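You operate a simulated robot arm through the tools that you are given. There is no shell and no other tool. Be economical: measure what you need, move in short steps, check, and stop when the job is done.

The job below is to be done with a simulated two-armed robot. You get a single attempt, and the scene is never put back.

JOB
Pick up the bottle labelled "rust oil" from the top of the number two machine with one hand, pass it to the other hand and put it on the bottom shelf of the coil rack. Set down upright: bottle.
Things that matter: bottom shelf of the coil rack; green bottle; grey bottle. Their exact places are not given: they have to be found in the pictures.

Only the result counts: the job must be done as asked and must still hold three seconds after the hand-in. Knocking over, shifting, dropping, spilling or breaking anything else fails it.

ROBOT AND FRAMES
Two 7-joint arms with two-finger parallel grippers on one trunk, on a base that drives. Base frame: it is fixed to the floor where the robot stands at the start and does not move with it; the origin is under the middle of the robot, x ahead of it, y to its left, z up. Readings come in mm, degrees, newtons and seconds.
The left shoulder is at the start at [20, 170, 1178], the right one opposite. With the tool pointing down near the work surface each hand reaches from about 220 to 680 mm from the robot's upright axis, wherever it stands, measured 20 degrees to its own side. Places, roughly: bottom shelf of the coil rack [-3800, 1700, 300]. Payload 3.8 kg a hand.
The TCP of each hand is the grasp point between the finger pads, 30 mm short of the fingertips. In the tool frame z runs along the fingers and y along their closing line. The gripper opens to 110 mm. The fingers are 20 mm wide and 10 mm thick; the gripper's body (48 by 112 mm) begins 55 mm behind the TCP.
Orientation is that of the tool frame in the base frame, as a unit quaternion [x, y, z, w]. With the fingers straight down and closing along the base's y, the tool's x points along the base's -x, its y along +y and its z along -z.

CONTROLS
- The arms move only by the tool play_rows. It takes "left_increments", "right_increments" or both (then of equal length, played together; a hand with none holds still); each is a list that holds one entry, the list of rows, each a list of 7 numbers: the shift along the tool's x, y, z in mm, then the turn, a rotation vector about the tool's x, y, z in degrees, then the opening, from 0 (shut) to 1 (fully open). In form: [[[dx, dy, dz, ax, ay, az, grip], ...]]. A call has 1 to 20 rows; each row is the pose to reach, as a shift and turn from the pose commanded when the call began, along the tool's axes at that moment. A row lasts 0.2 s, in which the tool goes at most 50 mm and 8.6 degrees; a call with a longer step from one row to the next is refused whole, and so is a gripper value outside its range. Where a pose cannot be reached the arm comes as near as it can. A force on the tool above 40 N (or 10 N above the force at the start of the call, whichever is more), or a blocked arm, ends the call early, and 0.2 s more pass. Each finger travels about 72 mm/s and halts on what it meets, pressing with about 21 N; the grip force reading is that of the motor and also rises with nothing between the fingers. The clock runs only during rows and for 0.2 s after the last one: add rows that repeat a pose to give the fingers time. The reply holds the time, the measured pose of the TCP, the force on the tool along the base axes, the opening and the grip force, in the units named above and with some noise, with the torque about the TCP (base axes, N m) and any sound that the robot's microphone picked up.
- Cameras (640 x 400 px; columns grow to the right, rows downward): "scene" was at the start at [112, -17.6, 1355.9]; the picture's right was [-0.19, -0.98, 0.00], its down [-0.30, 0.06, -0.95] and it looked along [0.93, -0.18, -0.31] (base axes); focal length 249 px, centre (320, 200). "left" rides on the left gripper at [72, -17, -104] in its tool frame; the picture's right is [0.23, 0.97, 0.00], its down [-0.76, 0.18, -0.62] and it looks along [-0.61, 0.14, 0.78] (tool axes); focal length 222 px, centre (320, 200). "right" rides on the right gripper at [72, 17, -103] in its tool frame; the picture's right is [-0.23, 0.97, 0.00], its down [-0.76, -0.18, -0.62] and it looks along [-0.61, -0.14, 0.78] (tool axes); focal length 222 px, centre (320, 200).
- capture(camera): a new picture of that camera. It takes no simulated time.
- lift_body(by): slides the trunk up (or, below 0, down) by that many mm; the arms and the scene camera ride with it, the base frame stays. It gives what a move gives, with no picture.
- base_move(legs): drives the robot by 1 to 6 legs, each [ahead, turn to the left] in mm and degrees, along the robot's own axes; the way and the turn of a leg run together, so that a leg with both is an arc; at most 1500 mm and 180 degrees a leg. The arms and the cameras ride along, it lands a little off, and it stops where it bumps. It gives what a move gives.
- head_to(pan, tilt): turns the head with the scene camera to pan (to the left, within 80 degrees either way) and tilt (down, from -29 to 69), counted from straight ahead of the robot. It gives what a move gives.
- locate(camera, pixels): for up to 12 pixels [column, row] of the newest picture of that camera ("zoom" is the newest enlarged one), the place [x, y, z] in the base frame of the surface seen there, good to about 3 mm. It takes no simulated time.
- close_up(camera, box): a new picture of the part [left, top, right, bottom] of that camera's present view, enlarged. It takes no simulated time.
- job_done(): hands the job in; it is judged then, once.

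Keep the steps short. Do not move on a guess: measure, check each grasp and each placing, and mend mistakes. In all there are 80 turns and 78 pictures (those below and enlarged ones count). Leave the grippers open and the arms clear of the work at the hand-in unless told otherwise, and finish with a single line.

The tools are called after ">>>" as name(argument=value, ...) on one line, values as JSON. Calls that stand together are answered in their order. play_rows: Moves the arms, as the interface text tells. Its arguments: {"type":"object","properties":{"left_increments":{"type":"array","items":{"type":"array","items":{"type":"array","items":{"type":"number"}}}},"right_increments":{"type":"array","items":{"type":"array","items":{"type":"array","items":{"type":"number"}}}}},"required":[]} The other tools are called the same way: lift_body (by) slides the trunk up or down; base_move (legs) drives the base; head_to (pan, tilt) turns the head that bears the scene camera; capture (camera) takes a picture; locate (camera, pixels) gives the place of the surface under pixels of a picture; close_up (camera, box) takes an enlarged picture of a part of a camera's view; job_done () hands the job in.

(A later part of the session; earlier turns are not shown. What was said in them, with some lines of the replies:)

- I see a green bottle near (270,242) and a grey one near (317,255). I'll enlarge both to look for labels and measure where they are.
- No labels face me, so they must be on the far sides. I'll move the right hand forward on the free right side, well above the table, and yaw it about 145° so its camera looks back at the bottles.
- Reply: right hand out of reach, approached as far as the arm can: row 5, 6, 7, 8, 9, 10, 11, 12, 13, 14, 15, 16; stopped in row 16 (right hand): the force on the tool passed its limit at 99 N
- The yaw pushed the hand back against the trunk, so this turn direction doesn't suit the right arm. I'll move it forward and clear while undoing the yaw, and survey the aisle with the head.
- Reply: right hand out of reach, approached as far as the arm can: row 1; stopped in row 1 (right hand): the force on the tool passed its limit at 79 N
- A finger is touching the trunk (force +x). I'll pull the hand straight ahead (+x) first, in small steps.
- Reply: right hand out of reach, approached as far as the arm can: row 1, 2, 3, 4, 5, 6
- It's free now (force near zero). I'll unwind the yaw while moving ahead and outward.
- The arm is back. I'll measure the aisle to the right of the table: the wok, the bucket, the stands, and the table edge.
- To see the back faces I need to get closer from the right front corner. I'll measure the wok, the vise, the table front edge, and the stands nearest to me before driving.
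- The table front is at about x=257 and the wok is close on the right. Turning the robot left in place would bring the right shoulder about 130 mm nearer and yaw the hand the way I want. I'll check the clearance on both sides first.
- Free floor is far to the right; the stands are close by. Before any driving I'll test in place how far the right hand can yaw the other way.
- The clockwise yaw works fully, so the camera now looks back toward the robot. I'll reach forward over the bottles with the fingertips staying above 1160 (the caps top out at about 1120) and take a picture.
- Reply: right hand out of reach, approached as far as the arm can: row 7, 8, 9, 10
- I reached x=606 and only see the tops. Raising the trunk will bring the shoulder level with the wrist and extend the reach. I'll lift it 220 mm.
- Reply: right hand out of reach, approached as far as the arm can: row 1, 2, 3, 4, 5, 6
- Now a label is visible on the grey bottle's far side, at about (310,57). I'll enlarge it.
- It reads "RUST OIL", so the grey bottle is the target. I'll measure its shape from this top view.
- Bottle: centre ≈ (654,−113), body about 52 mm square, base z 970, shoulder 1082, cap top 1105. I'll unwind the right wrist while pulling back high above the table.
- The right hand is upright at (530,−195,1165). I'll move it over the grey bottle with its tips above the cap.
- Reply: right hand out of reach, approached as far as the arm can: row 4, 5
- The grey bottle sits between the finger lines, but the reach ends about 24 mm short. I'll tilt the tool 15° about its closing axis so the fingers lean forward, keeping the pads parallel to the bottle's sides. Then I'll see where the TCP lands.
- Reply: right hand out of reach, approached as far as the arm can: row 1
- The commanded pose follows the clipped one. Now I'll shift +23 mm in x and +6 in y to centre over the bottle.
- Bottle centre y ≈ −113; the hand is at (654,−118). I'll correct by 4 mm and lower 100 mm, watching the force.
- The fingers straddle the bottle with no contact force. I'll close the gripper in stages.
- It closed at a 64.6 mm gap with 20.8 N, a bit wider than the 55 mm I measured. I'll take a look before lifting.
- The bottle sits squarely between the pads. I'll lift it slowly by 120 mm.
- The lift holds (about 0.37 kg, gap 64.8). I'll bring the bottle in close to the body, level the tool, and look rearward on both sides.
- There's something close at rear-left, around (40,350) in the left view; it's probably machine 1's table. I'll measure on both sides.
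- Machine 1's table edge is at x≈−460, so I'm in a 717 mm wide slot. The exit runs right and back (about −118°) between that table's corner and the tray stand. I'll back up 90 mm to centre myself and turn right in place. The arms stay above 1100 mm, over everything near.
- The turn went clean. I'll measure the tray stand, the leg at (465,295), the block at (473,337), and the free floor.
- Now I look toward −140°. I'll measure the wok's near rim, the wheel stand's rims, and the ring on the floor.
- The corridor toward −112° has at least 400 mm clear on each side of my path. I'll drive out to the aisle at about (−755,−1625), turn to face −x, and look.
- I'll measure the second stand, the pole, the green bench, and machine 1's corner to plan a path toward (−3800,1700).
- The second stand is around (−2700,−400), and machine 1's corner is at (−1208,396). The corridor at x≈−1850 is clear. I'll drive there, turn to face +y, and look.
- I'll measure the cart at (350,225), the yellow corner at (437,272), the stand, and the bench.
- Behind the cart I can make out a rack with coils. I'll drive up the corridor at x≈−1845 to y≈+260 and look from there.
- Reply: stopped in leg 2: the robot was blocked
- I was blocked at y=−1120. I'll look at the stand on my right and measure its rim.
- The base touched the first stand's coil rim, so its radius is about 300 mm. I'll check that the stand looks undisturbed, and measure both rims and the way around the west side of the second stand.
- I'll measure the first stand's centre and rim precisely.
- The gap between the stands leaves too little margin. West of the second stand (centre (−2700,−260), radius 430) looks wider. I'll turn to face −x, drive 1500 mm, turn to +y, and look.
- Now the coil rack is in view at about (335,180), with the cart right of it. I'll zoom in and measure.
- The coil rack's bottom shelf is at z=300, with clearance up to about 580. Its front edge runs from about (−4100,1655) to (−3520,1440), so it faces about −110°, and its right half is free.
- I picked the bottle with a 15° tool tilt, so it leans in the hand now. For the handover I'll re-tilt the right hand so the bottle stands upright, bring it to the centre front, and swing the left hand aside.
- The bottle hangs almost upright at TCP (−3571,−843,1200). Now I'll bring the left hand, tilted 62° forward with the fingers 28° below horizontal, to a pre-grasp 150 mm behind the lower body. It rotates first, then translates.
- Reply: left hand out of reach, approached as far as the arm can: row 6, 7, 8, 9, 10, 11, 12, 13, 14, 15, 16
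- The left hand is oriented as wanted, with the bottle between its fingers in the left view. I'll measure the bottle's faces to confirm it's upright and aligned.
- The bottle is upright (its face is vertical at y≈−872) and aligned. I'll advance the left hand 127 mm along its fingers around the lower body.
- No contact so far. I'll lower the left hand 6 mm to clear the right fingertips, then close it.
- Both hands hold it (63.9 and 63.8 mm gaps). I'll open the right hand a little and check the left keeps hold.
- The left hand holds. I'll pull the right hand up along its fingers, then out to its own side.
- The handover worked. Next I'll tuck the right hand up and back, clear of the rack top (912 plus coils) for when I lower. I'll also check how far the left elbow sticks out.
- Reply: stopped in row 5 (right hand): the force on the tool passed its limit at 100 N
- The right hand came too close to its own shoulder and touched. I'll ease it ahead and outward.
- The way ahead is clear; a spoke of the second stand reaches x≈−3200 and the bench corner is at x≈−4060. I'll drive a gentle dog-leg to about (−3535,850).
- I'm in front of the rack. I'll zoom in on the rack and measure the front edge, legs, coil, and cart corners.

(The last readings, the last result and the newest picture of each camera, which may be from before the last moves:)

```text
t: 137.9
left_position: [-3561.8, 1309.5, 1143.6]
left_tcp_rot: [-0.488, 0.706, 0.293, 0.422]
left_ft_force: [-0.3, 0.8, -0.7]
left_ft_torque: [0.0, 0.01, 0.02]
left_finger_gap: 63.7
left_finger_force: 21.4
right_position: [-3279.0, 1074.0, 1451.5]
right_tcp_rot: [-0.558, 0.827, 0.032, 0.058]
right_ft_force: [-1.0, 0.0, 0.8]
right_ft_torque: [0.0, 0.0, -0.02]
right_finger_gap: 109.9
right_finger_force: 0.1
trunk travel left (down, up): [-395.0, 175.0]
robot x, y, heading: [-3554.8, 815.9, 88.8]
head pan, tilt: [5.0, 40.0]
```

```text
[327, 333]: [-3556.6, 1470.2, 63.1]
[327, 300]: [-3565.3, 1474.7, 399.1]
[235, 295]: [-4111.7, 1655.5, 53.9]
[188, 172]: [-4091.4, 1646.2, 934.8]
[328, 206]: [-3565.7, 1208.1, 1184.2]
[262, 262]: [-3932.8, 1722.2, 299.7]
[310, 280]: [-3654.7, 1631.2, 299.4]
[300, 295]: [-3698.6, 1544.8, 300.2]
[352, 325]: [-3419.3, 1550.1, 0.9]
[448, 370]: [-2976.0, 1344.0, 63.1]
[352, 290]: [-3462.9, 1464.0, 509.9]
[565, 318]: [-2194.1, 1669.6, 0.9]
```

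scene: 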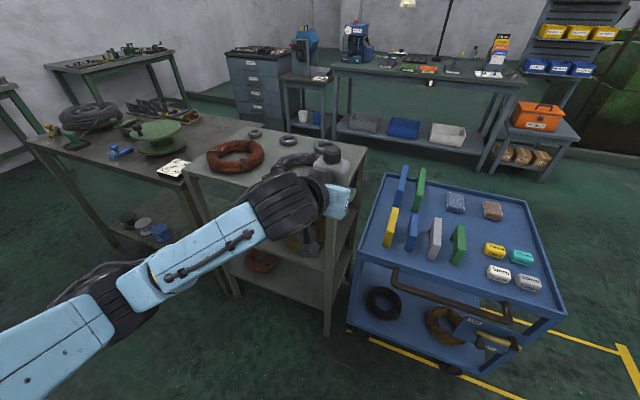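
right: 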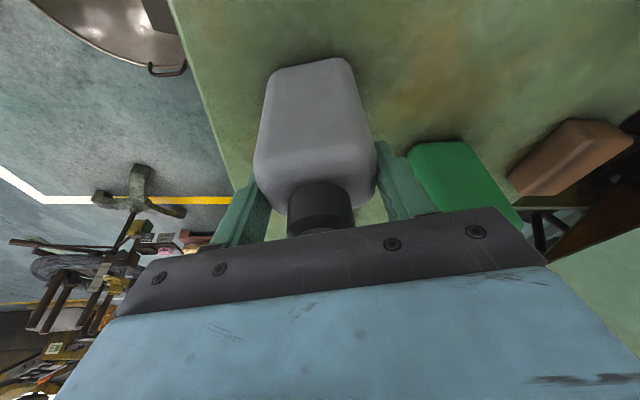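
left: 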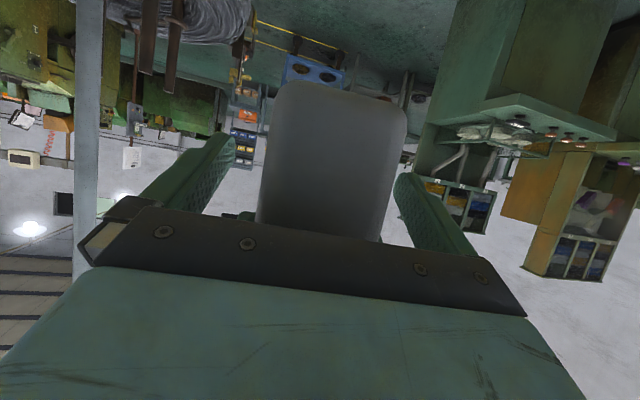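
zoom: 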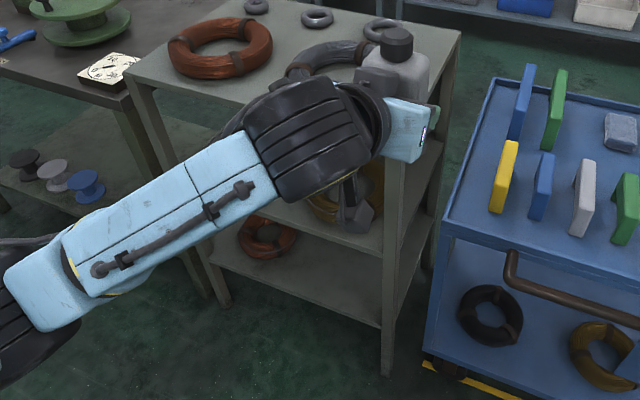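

Rack: right front leg at (−3560,1472), left at (−4110,1655), bottom shelf top at z=300, coil near (−3930,1720). I'll aim for (−3723,1616). I'll lower the trunk here, still well in front of the rack.

>>> lift_body(by=-385)

>>> capture(camera="scene")

```text
t: 141.6
left_position: [-3562.5, 1308.7, 757.6]
left_tcp_rot: [-0.487, 0.706, 0.292, 0.423]
left_ft_force: [-0.1, 0.6, -0.6]
left_ft_torque: [0.02, 0.03, -0.02]
left_finger_gap: 64.0
left_finger_force: 21.0
right_position: [-3279.7, 1073.1, 1065.8]
right_tcp_rot: [-0.558, 0.827, 0.031, 0.058]
right_ft_force: [0.2, -0.3, -0.4]
right_ft_torque: [-0.02, 0.0, 0.03]
right_finger_gap: 109.7
right_finger_force: 0.1
trunk travel left (down, up): [-10.0, 560.0]
robot x, y, heading: [-3555.8, 813.1, 89.0]
head pan, tilt: [5.0, 40.0]
```

```text
28 pictures are left
```

scene: 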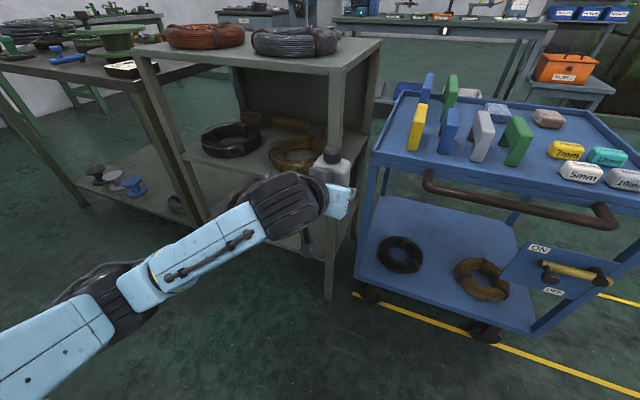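

I'll lower the left hand in front of the rack to about (−3715,1290,385), keeping the orientation.

>>> play_rows(left_increments=[[[36, 13, 11, 0, 0, 0, 0], [73, 27, 22, 0, 0, 0, 0], [109, 40, 33, 0, 0, 0, 0], [145, 54, 44, 0, 0, 0, 0], [182, 67, 55, 0, 0, 0, 0], [218, 81, 66, 0, 0, 0, 0], [254, 95, 78, 0, 0, 0, 0], [290, 108, 89, 0, 0, 0, 0], [327, 121, 100, 0, 0, 0, 0], [363, 135, 111, 0, 0, 0, 0], [363, 135, 111, 0, 0, 0, 0]]])

>>> head_to(pan=10, tilt=45)

>>> capture(camera="scene")

```text
t: 144.0
left_position: [-3714.5, 1288.0, 386.8]
left_tcp_rot: [-0.487, 0.706, 0.292, 0.423]
left_ft_force: [-0.2, 0.0, 0.0]
left_ft_torque: [0.01, -0.01, 0.0]
left_finger_gap: 63.8
left_finger_force: 21.4
right_position: [-3280.0, 1073.0, 1065.5]
right_tcp_rot: [-0.559, 0.827, 0.032, 0.058]
right_ft_force: [-0.3, -0.1, -0.3]
right_ft_torque: [-0.01, 0.01, 0.0]
right_finger_gap: 110.1
right_finger_force: 0.0
trunk travel left (down, up): [-10.0, 560.0]
robot x, y, heading: [-3553.5, 812.6, 88.6]
head pan, tilt: [5.0, 40.0]
```

```text
t: 144.6
left_position: [-3715.2, 1287.6, 386.5]
left_tcp_rot: [-0.488, 0.706, 0.293, 0.422]
left_ft_force: [0.2, 0.3, -0.2]
left_ft_torque: [0.01, 0.0, -0.01]
left_finger_gap: 63.9
left_finger_force: 20.8
right_position: [-3279.6, 1072.2, 1066.5]
right_tcp_rot: [-0.558, 0.827, 0.031, 0.058]
right_ft_force: [0.3, 0.0, 0.2]
right_ft_torque: [0.02, -0.01, -0.01]
right_finger_gap: 109.8
right_finger_force: 0.1
trunk travel left (down, up): [-10.0, 560.0]
robot x, y, heading: [-3554.0, 814.8, 88.6]
head pan, tilt: [10.0, 45.0]
```

```text
27 pictures are left
```

scene: 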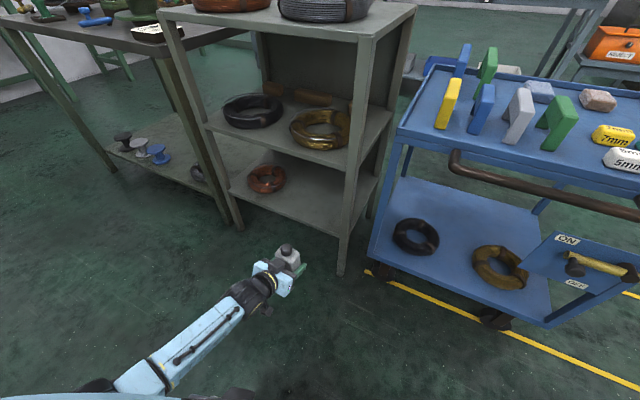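

I now see the shelf and bottle clearly. I'll measure the bottom shelf's edge, surface, underside of the shelf above, and the bottle.

>>> close_up(camera="scene", box=[190, 90, 400, 300])

>>> locate(camera="scene", pixels=[[300, 222], [340, 230], [300, 205], [320, 215], [350, 205], [320, 190], [268, 180], [284, 187], [287, 249], [290, 262], [330, 165], [290, 215]])

```text
1.90 times, centred on (295, 195) of scene
```

zoom: 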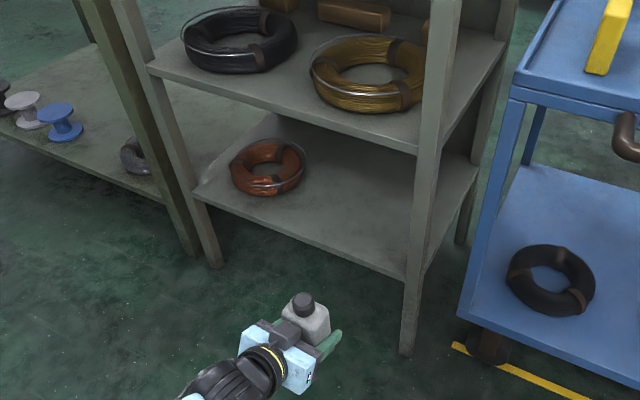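

```text
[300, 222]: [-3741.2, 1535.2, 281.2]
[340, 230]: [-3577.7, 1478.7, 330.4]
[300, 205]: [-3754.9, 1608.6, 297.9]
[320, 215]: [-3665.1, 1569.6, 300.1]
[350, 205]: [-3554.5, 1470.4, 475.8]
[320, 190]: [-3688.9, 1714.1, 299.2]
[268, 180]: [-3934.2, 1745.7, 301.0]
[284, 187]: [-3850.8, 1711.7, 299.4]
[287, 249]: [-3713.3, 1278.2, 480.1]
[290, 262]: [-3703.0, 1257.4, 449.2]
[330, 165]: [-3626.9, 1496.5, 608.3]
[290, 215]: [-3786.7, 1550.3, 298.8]
```

The bottle's base is at about z=344 and the shelf at 300, with the gap open up to 600. I'll drive 230 mm ahead, carrying the bottle just past the front edge, 43 mm above the shelf.

>>> base_move(legs=[[120, 0], [110, 0]])

>>> capture(camera="scene")

```text
t: 146.7
left_position: [-3711.5, 1517.1, 387.3]
left_tcp_rot: [-0.487, 0.706, 0.292, 0.422]
left_ft_force: [-0.3, 0.5, 0.0]
left_ft_torque: [0.02, 0.0, 0.01]
left_finger_gap: 63.9
left_finger_force: 20.8
right_position: [-3273.9, 1302.1, 1066.7]
right_tcp_rot: [-0.558, 0.827, 0.032, 0.058]
right_ft_force: [-0.7, -0.7, -0.2]
right_ft_torque: [-0.02, -0.03, 0.0]
right_finger_gap: 110.1
right_finger_force: 0.0
trunk travel left (down, up): [-10.0, 560.0]
robot x, y, heading: [-3548.5, 1046.2, 88.8]
head pan, tilt: [10.0, 45.0]
```

```text
25 pictures are left
```

scene: 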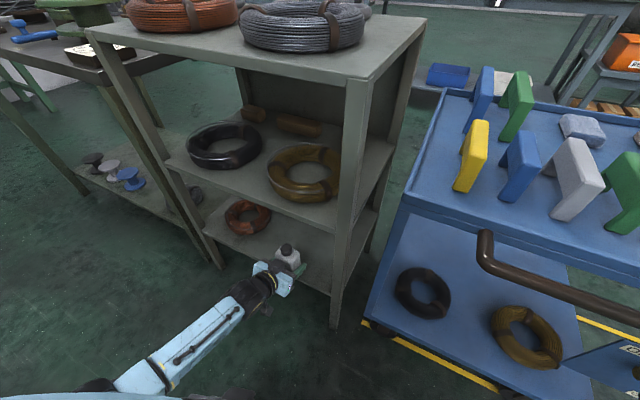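

Now the arm takes it in 98 mm deeper at constant height.

>>> play_rows(left_increments=[[[-11, 10, 20, 0, 0, 0, 0], [-21, 20, 40, 0, 0, 0, 0], [-32, 30, 60, 0, 0, 0, 0], [-42, 40, 79, 0, 0, 0, 0], [-42, 40, 79, 0, 0, 0, 0]]])

>>> close_up(camera="scene", box=[200, 170, 360, 310])

>>> capture(camera="left")

```text
t: 147.9
left_position: [-3718.0, 1613.8, 386.3]
left_tcp_rot: [-0.488, 0.706, 0.292, 0.422]
left_ft_force: [0.6, -0.8, 0.6]
left_ft_torque: [0.01, -0.01, -0.02]
left_finger_gap: 64.1
left_finger_force: 20.7
right_position: [-3275.1, 1301.8, 1066.9]
right_tcp_rot: [-0.559, 0.827, 0.033, 0.058]
right_ft_force: [-0.4, 0.2, 0.9]
right_ft_torque: [0.01, 0.01, -0.02]
right_finger_gap: 109.9
right_finger_force: 0.1
trunk travel left (down, up): [-10.0, 560.0]
robot x, y, heading: [-3550.2, 1042.3, 88.7]
head pan, tilt: [10.0, 45.0]
```

```text
2.86 times, centred on (280, 240) of scene
```

zoom: 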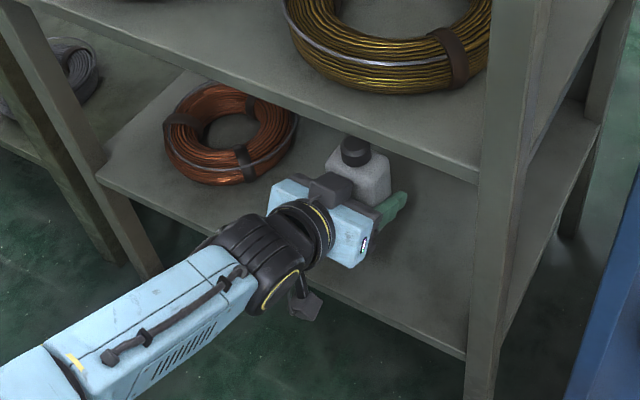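

```text
23 pictures are left
```

left: 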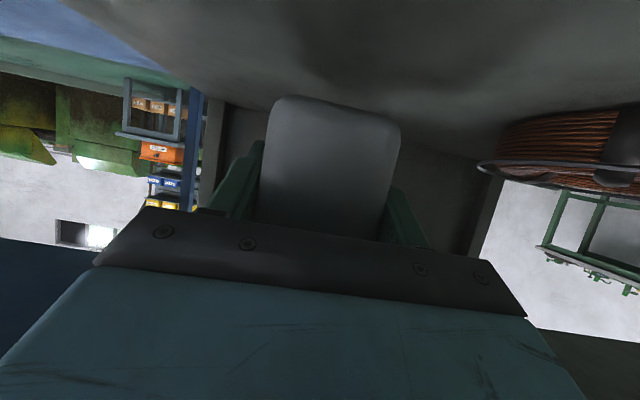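

I'll check the bottle's front face is vertical before lowering.

>>> locate(camera="left", pixels=[[340, 105], [330, 150], [318, 195], [290, 105], [385, 125], [275, 170], [380, 190], [345, 80]])

```text
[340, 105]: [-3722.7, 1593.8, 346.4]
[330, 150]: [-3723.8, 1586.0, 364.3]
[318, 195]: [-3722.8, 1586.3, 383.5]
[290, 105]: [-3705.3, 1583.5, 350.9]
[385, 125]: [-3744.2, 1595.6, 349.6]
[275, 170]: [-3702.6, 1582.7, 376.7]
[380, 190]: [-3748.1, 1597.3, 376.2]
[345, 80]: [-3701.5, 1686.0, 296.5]
```

It's upright with the base at about 343. I'll lower 38 mm first, then creep.

>>> play_rows(left_increments=[[[9, 0, 5, 0, 0, 0, 0], [18, 0, 9.5, 0, 0, 0, 0], [27, 0, 14.4, 0, 0, 0, 0], [33.5, 0, 17.9, 0, 0, 0, 0], [33.5, 0, 17.9, 0, 0, 0, 0]]])

>>> close_up(camera="scene", box=[230, 190, 340, 290])

```text
t: 149.1
left_position: [-3716.4, 1614.3, 349.0]
left_tcp_rot: [-0.487, 0.706, 0.292, 0.422]
left_ft_force: [0.0, 0.5, 0.0]
left_ft_torque: [0.01, 0.03, 0.0]
left_finger_gap: 63.8
left_finger_force: 21.0
right_position: [-3275.4, 1302.5, 1065.7]
right_tcp_rot: [-0.558, 0.827, 0.032, 0.058]
right_ft_force: [0.5, -0.8, 0.0]
right_ft_torque: [0.02, 0.04, 0.01]
right_finger_gap: 110.0
right_finger_force: 0.0
trunk travel left (down, up): [-10.0, 560.0]
robot x, y, heading: [-3548.5, 1041.0, 88.8]
head pan, tilt: [10.0, 45.0]
```

```text
4.00 times, centred on (285, 240) of scene
```

zoom: 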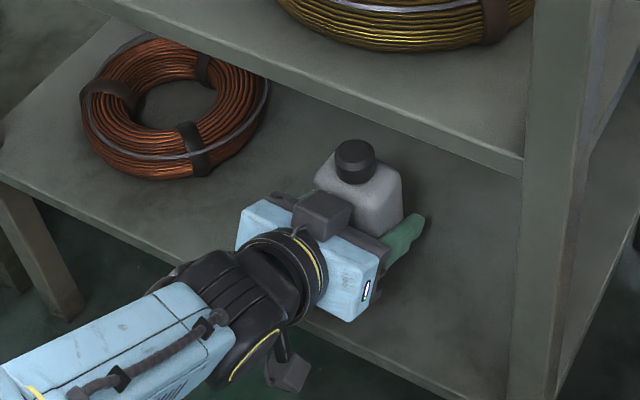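

Not touching yet. I'll creep down 5 mm.

>>> play_rows(left_increments=[[[1.3, 0, 0.7, 0, 0, 0, 0], [2.6, 0, 1.4, 0, 0, 0, 0], [4.4, 0, 2.4, 0, 0, 0, 0], [4.4, 0, 2.4, 0, 0, 0, 0]]])

```text
t: 150.1
left_position: [-3717.9, 1614.3, 343.9]
left_tcp_rot: [-0.487, 0.706, 0.293, 0.423]
left_ft_force: [-0.4, 0.3, -0.1]
left_ft_torque: [0.02, -0.04, 0.0]
left_finger_gap: 63.8
left_finger_force: 20.8
right_position: [-3274.3, 1302.5, 1066.8]
right_tcp_rot: [-0.559, 0.827, 0.032, 0.059]
right_ft_force: [0.1, -1.2, 0.6]
right_ft_torque: [-0.01, 0.0, -0.04]
right_finger_gap: 110.0
right_finger_force: 0.1
trunk travel left (down, up): [-10.0, 560.0]
robot x, y, heading: [-3547.1, 1040.9, 88.8]
head pan, tilt: [10.0, 45.0]
```

>>> play_rows(left_increments=[[[0.9, 0, 0.5, 0, 0, 0, 0], [1.8, 0, 0.9, 0, 0, 0, 0], [2.6, 0, 1.4, 0, 0, 0, 0], [2.6, 0, 1.4, 0, 0, 0, 0]]])

>>> close_up(camera="left", box=[220, 50, 440, 220])

>>> locate(camera="zoom", pixels=[[350, 130], [350, 110], [350, 150], [340, 170]])

```text
t: 151.1
left_position: [-3715.5, 1614.6, 343.8]
left_tcp_rot: [-0.487, 0.705, 0.293, 0.424]
left_ft_force: [-4.1, -2.7, 14.2]
left_ft_torque: [0.13, -0.17, -0.01]
left_finger_gap: 64.0
left_finger_force: 20.7
right_position: [-3276.2, 1299.3, 1065.6]
right_tcp_rot: [-0.558, 0.827, 0.034, 0.058]
right_ft_force: [-0.3, -0.2, 0.4]
right_ft_torque: [0.02, -0.03, -0.01]
right_finger_gap: 110.0
right_finger_force: 0.0
trunk travel left (down, up): [-10.0, 560.0]
robot x, y, heading: [-3550.3, 1042.3, 88.6]
head pan, tilt: [10.0, 45.0]
```

```text
2.35 times, centred on (330, 135) of left
```

zoom: 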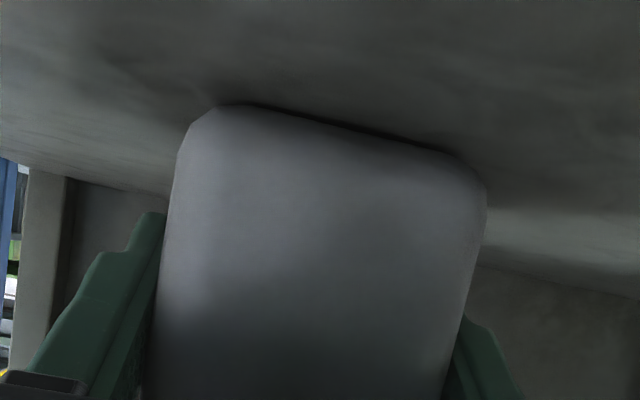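

```text
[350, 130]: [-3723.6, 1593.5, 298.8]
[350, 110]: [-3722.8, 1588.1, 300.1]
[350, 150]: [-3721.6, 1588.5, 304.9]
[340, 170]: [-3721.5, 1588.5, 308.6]
```

Contact: 14 N upward with the base on the shelf. I'll ease 1 mm to unload and open gently.

>>> play_rows(left_increments=[[[-0.9, 0, -0.5, 0, 0, 0, 0], [-0.9, 0, -0.5, 0, 0, 0, 0.55], [-0.9, 0, -0.5, 0, 0, 0, 0.62], [-0.9, 0, -0.5, 0, 0, 0, 0.7], [-0.9, 0, -0.5, 0, 0, 0, 0.85], [-0.9, 0, -0.5, 0, 0, 0, 0.95], [-0.9, 0, -0.5, 0, 0, 0, 0.95]]])

>>> close_up(camera="scene", box=[230, 190, 340, 290])

>>> capture(camera="left")

```text
t: 152.7
left_position: [-3715.5, 1613.3, 341.9]
left_tcp_rot: [-0.488, 0.706, 0.293, 0.422]
left_ft_force: [0.1, 0.1, -0.4]
left_ft_torque: [0.03, -0.01, -0.01]
left_finger_gap: 104.5
left_finger_force: 0.0
right_position: [-3274.4, 1301.2, 1066.6]
right_tcp_rot: [-0.558, 0.827, 0.032, 0.058]
right_ft_force: [0.0, -0.2, -0.3]
right_ft_torque: [-0.01, 0.03, -0.02]
right_finger_gap: 110.1
right_finger_force: 0.1
trunk travel left (down, up): [-10.0, 560.0]
robot x, y, heading: [-3551.3, 1042.8, 88.9]
head pan, tilt: [10.0, 45.0]
```

```text
4.00 times, centred on (285, 240) of scene
```

zoom: 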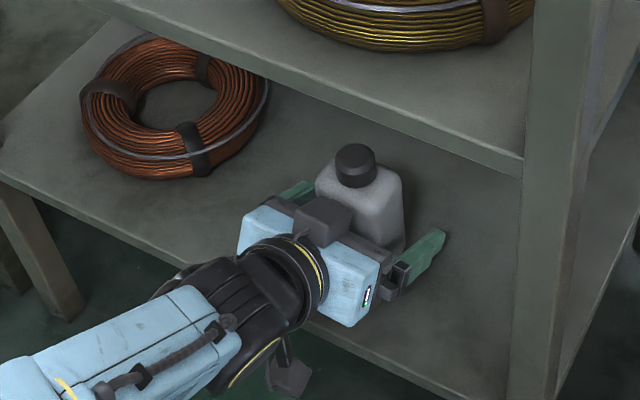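

```text
19 pictures are left
```

left: 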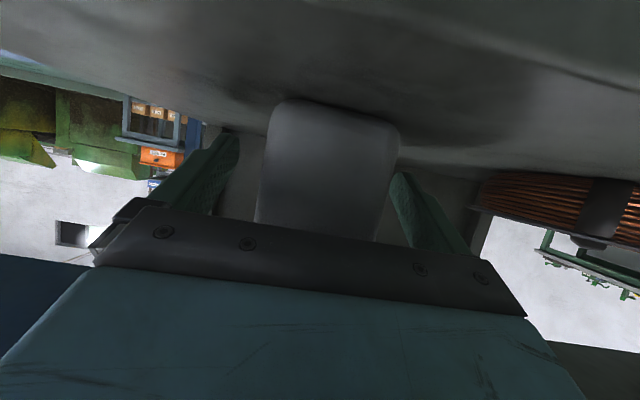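

The bottle stands alone on the shelf. I'll back the fingers straight out along their axis.

>>> play_rows(left_increments=[[[0, 0, -10, 0, 0, 0, 0.95], [0, 0, -35, 0, 0, 0, 0.95], [0, 0, -65, 0, 0, 0, 0.95], [0, 0, -95, 0, 0, 0, 0.95], [0, 0, -125, 0, 0, 0, 0.95], [0, 0, -140, 0, 0, 0, 0.95]]])

>>> base_move(legs=[[-300, 0]])

>>> capture(camera="scene")

>>> close_up(camera="scene", box=[220, 130, 380, 250])

```text
t: 154.1
left_position: [-3759.8, 1499.7, 409.7]
left_tcp_rot: [-0.488, 0.706, 0.292, 0.422]
left_ft_force: [0.4, -0.5, 0.4]
left_ft_torque: [0.01, -0.02, -0.02]
left_finger_gap: 104.7
left_finger_force: 0.0
right_position: [-3274.6, 1301.6, 1067.0]
right_tcp_rot: [-0.558, 0.827, 0.032, 0.058]
right_ft_force: [0.3, 0.3, -0.3]
right_ft_torque: [0.02, 0.02, 0.01]
right_finger_gap: 110.0
right_finger_force: 0.1
trunk travel left (down, up): [-10.0, 560.0]
robot x, y, heading: [-3552.6, 1041.3, 88.7]
head pan, tilt: [10.0, 45.0]
```

```text
t: 156.1
left_position: [-3765.9, 1202.4, 408.4]
left_tcp_rot: [-0.487, 0.706, 0.292, 0.422]
left_ft_force: [-0.4, -0.6, 0.4]
left_ft_torque: [0.02, -0.01, -0.03]
left_finger_gap: 104.4
left_finger_force: 0.1
right_position: [-3281.3, 1002.9, 1066.5]
right_tcp_rot: [-0.558, 0.827, 0.032, 0.059]
right_ft_force: [0.0, 0.6, 0.9]
right_ft_torque: [0.02, -0.04, -0.03]
right_finger_gap: 109.8
right_finger_force: 0.1
trunk travel left (down, up): [-10.0, 560.0]
robot x, y, heading: [-3561.4, 741.7, 88.8]
head pan, tilt: [10.0, 45.0]
```

```text
18 pictures are left
```

scene: 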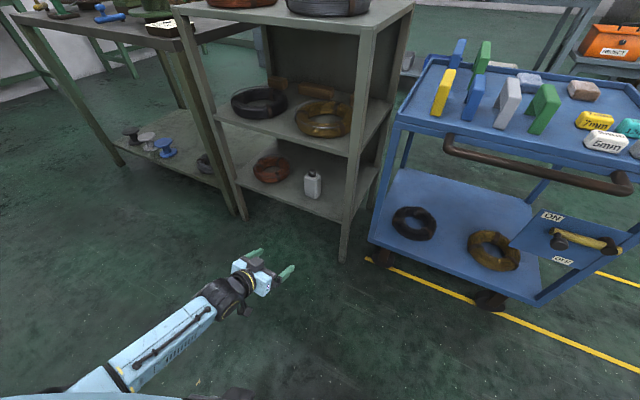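

```text
3.33 times, centred on (300, 190) of scene
```

zoom: 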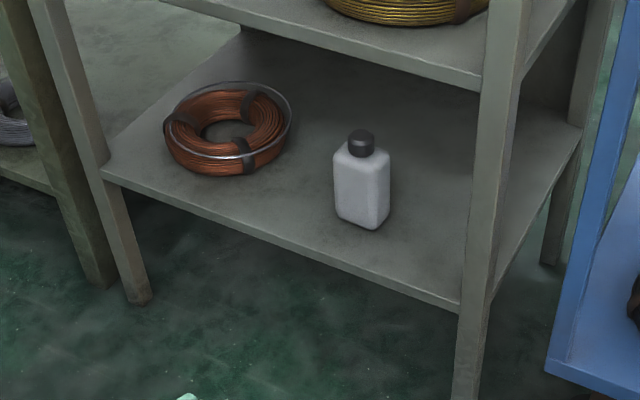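

The bottle stands upright on the bottom shelf, well inside the edge, with both grippers open and both arms clear. I'll open the left gripper fully and hand in.

>>> play_rows(left_increments=[[[0, 0, 0, 0, 0, 0, 1], [0, 0, 0, 0, 0, 0, 1]]])

>>> job_done()

```text
t: 156.7
left_position: [-3766.0, 1202.6, 408.7]
left_tcp_rot: [-0.487, 0.706, 0.292, 0.422]
left_ft_force: [0.4, -0.1, -0.6]
left_ft_torque: [0.02, 0.01, 0.03]
left_finger_gap: 109.8
left_finger_force: 0.1
right_position: [-3280.8, 1004.1, 1065.6]
right_tcp_rot: [-0.559, 0.826, 0.032, 0.059]
right_ft_force: [0.7, -0.7, 1.1]
right_ft_torque: [-0.01, 0.01, -0.03]
right_finger_gap: 109.9
right_finger_force: 0.1
trunk travel left (down, up): [-10.0, 560.0]
robot x, y, heading: [-3557.4, 743.7, 88.9]
head pan, tilt: [10.0, 45.0]
```

```text
The job is handed in.
```

The grey "rust oil" bottle was picked up with the right hand, passed to the left, and stands upright on the coil rack's bottom shelf; on the way the base bumped a coil stand's rim near machine 1, which looked undisturbed afterwards, though I did not measure whether it moved.
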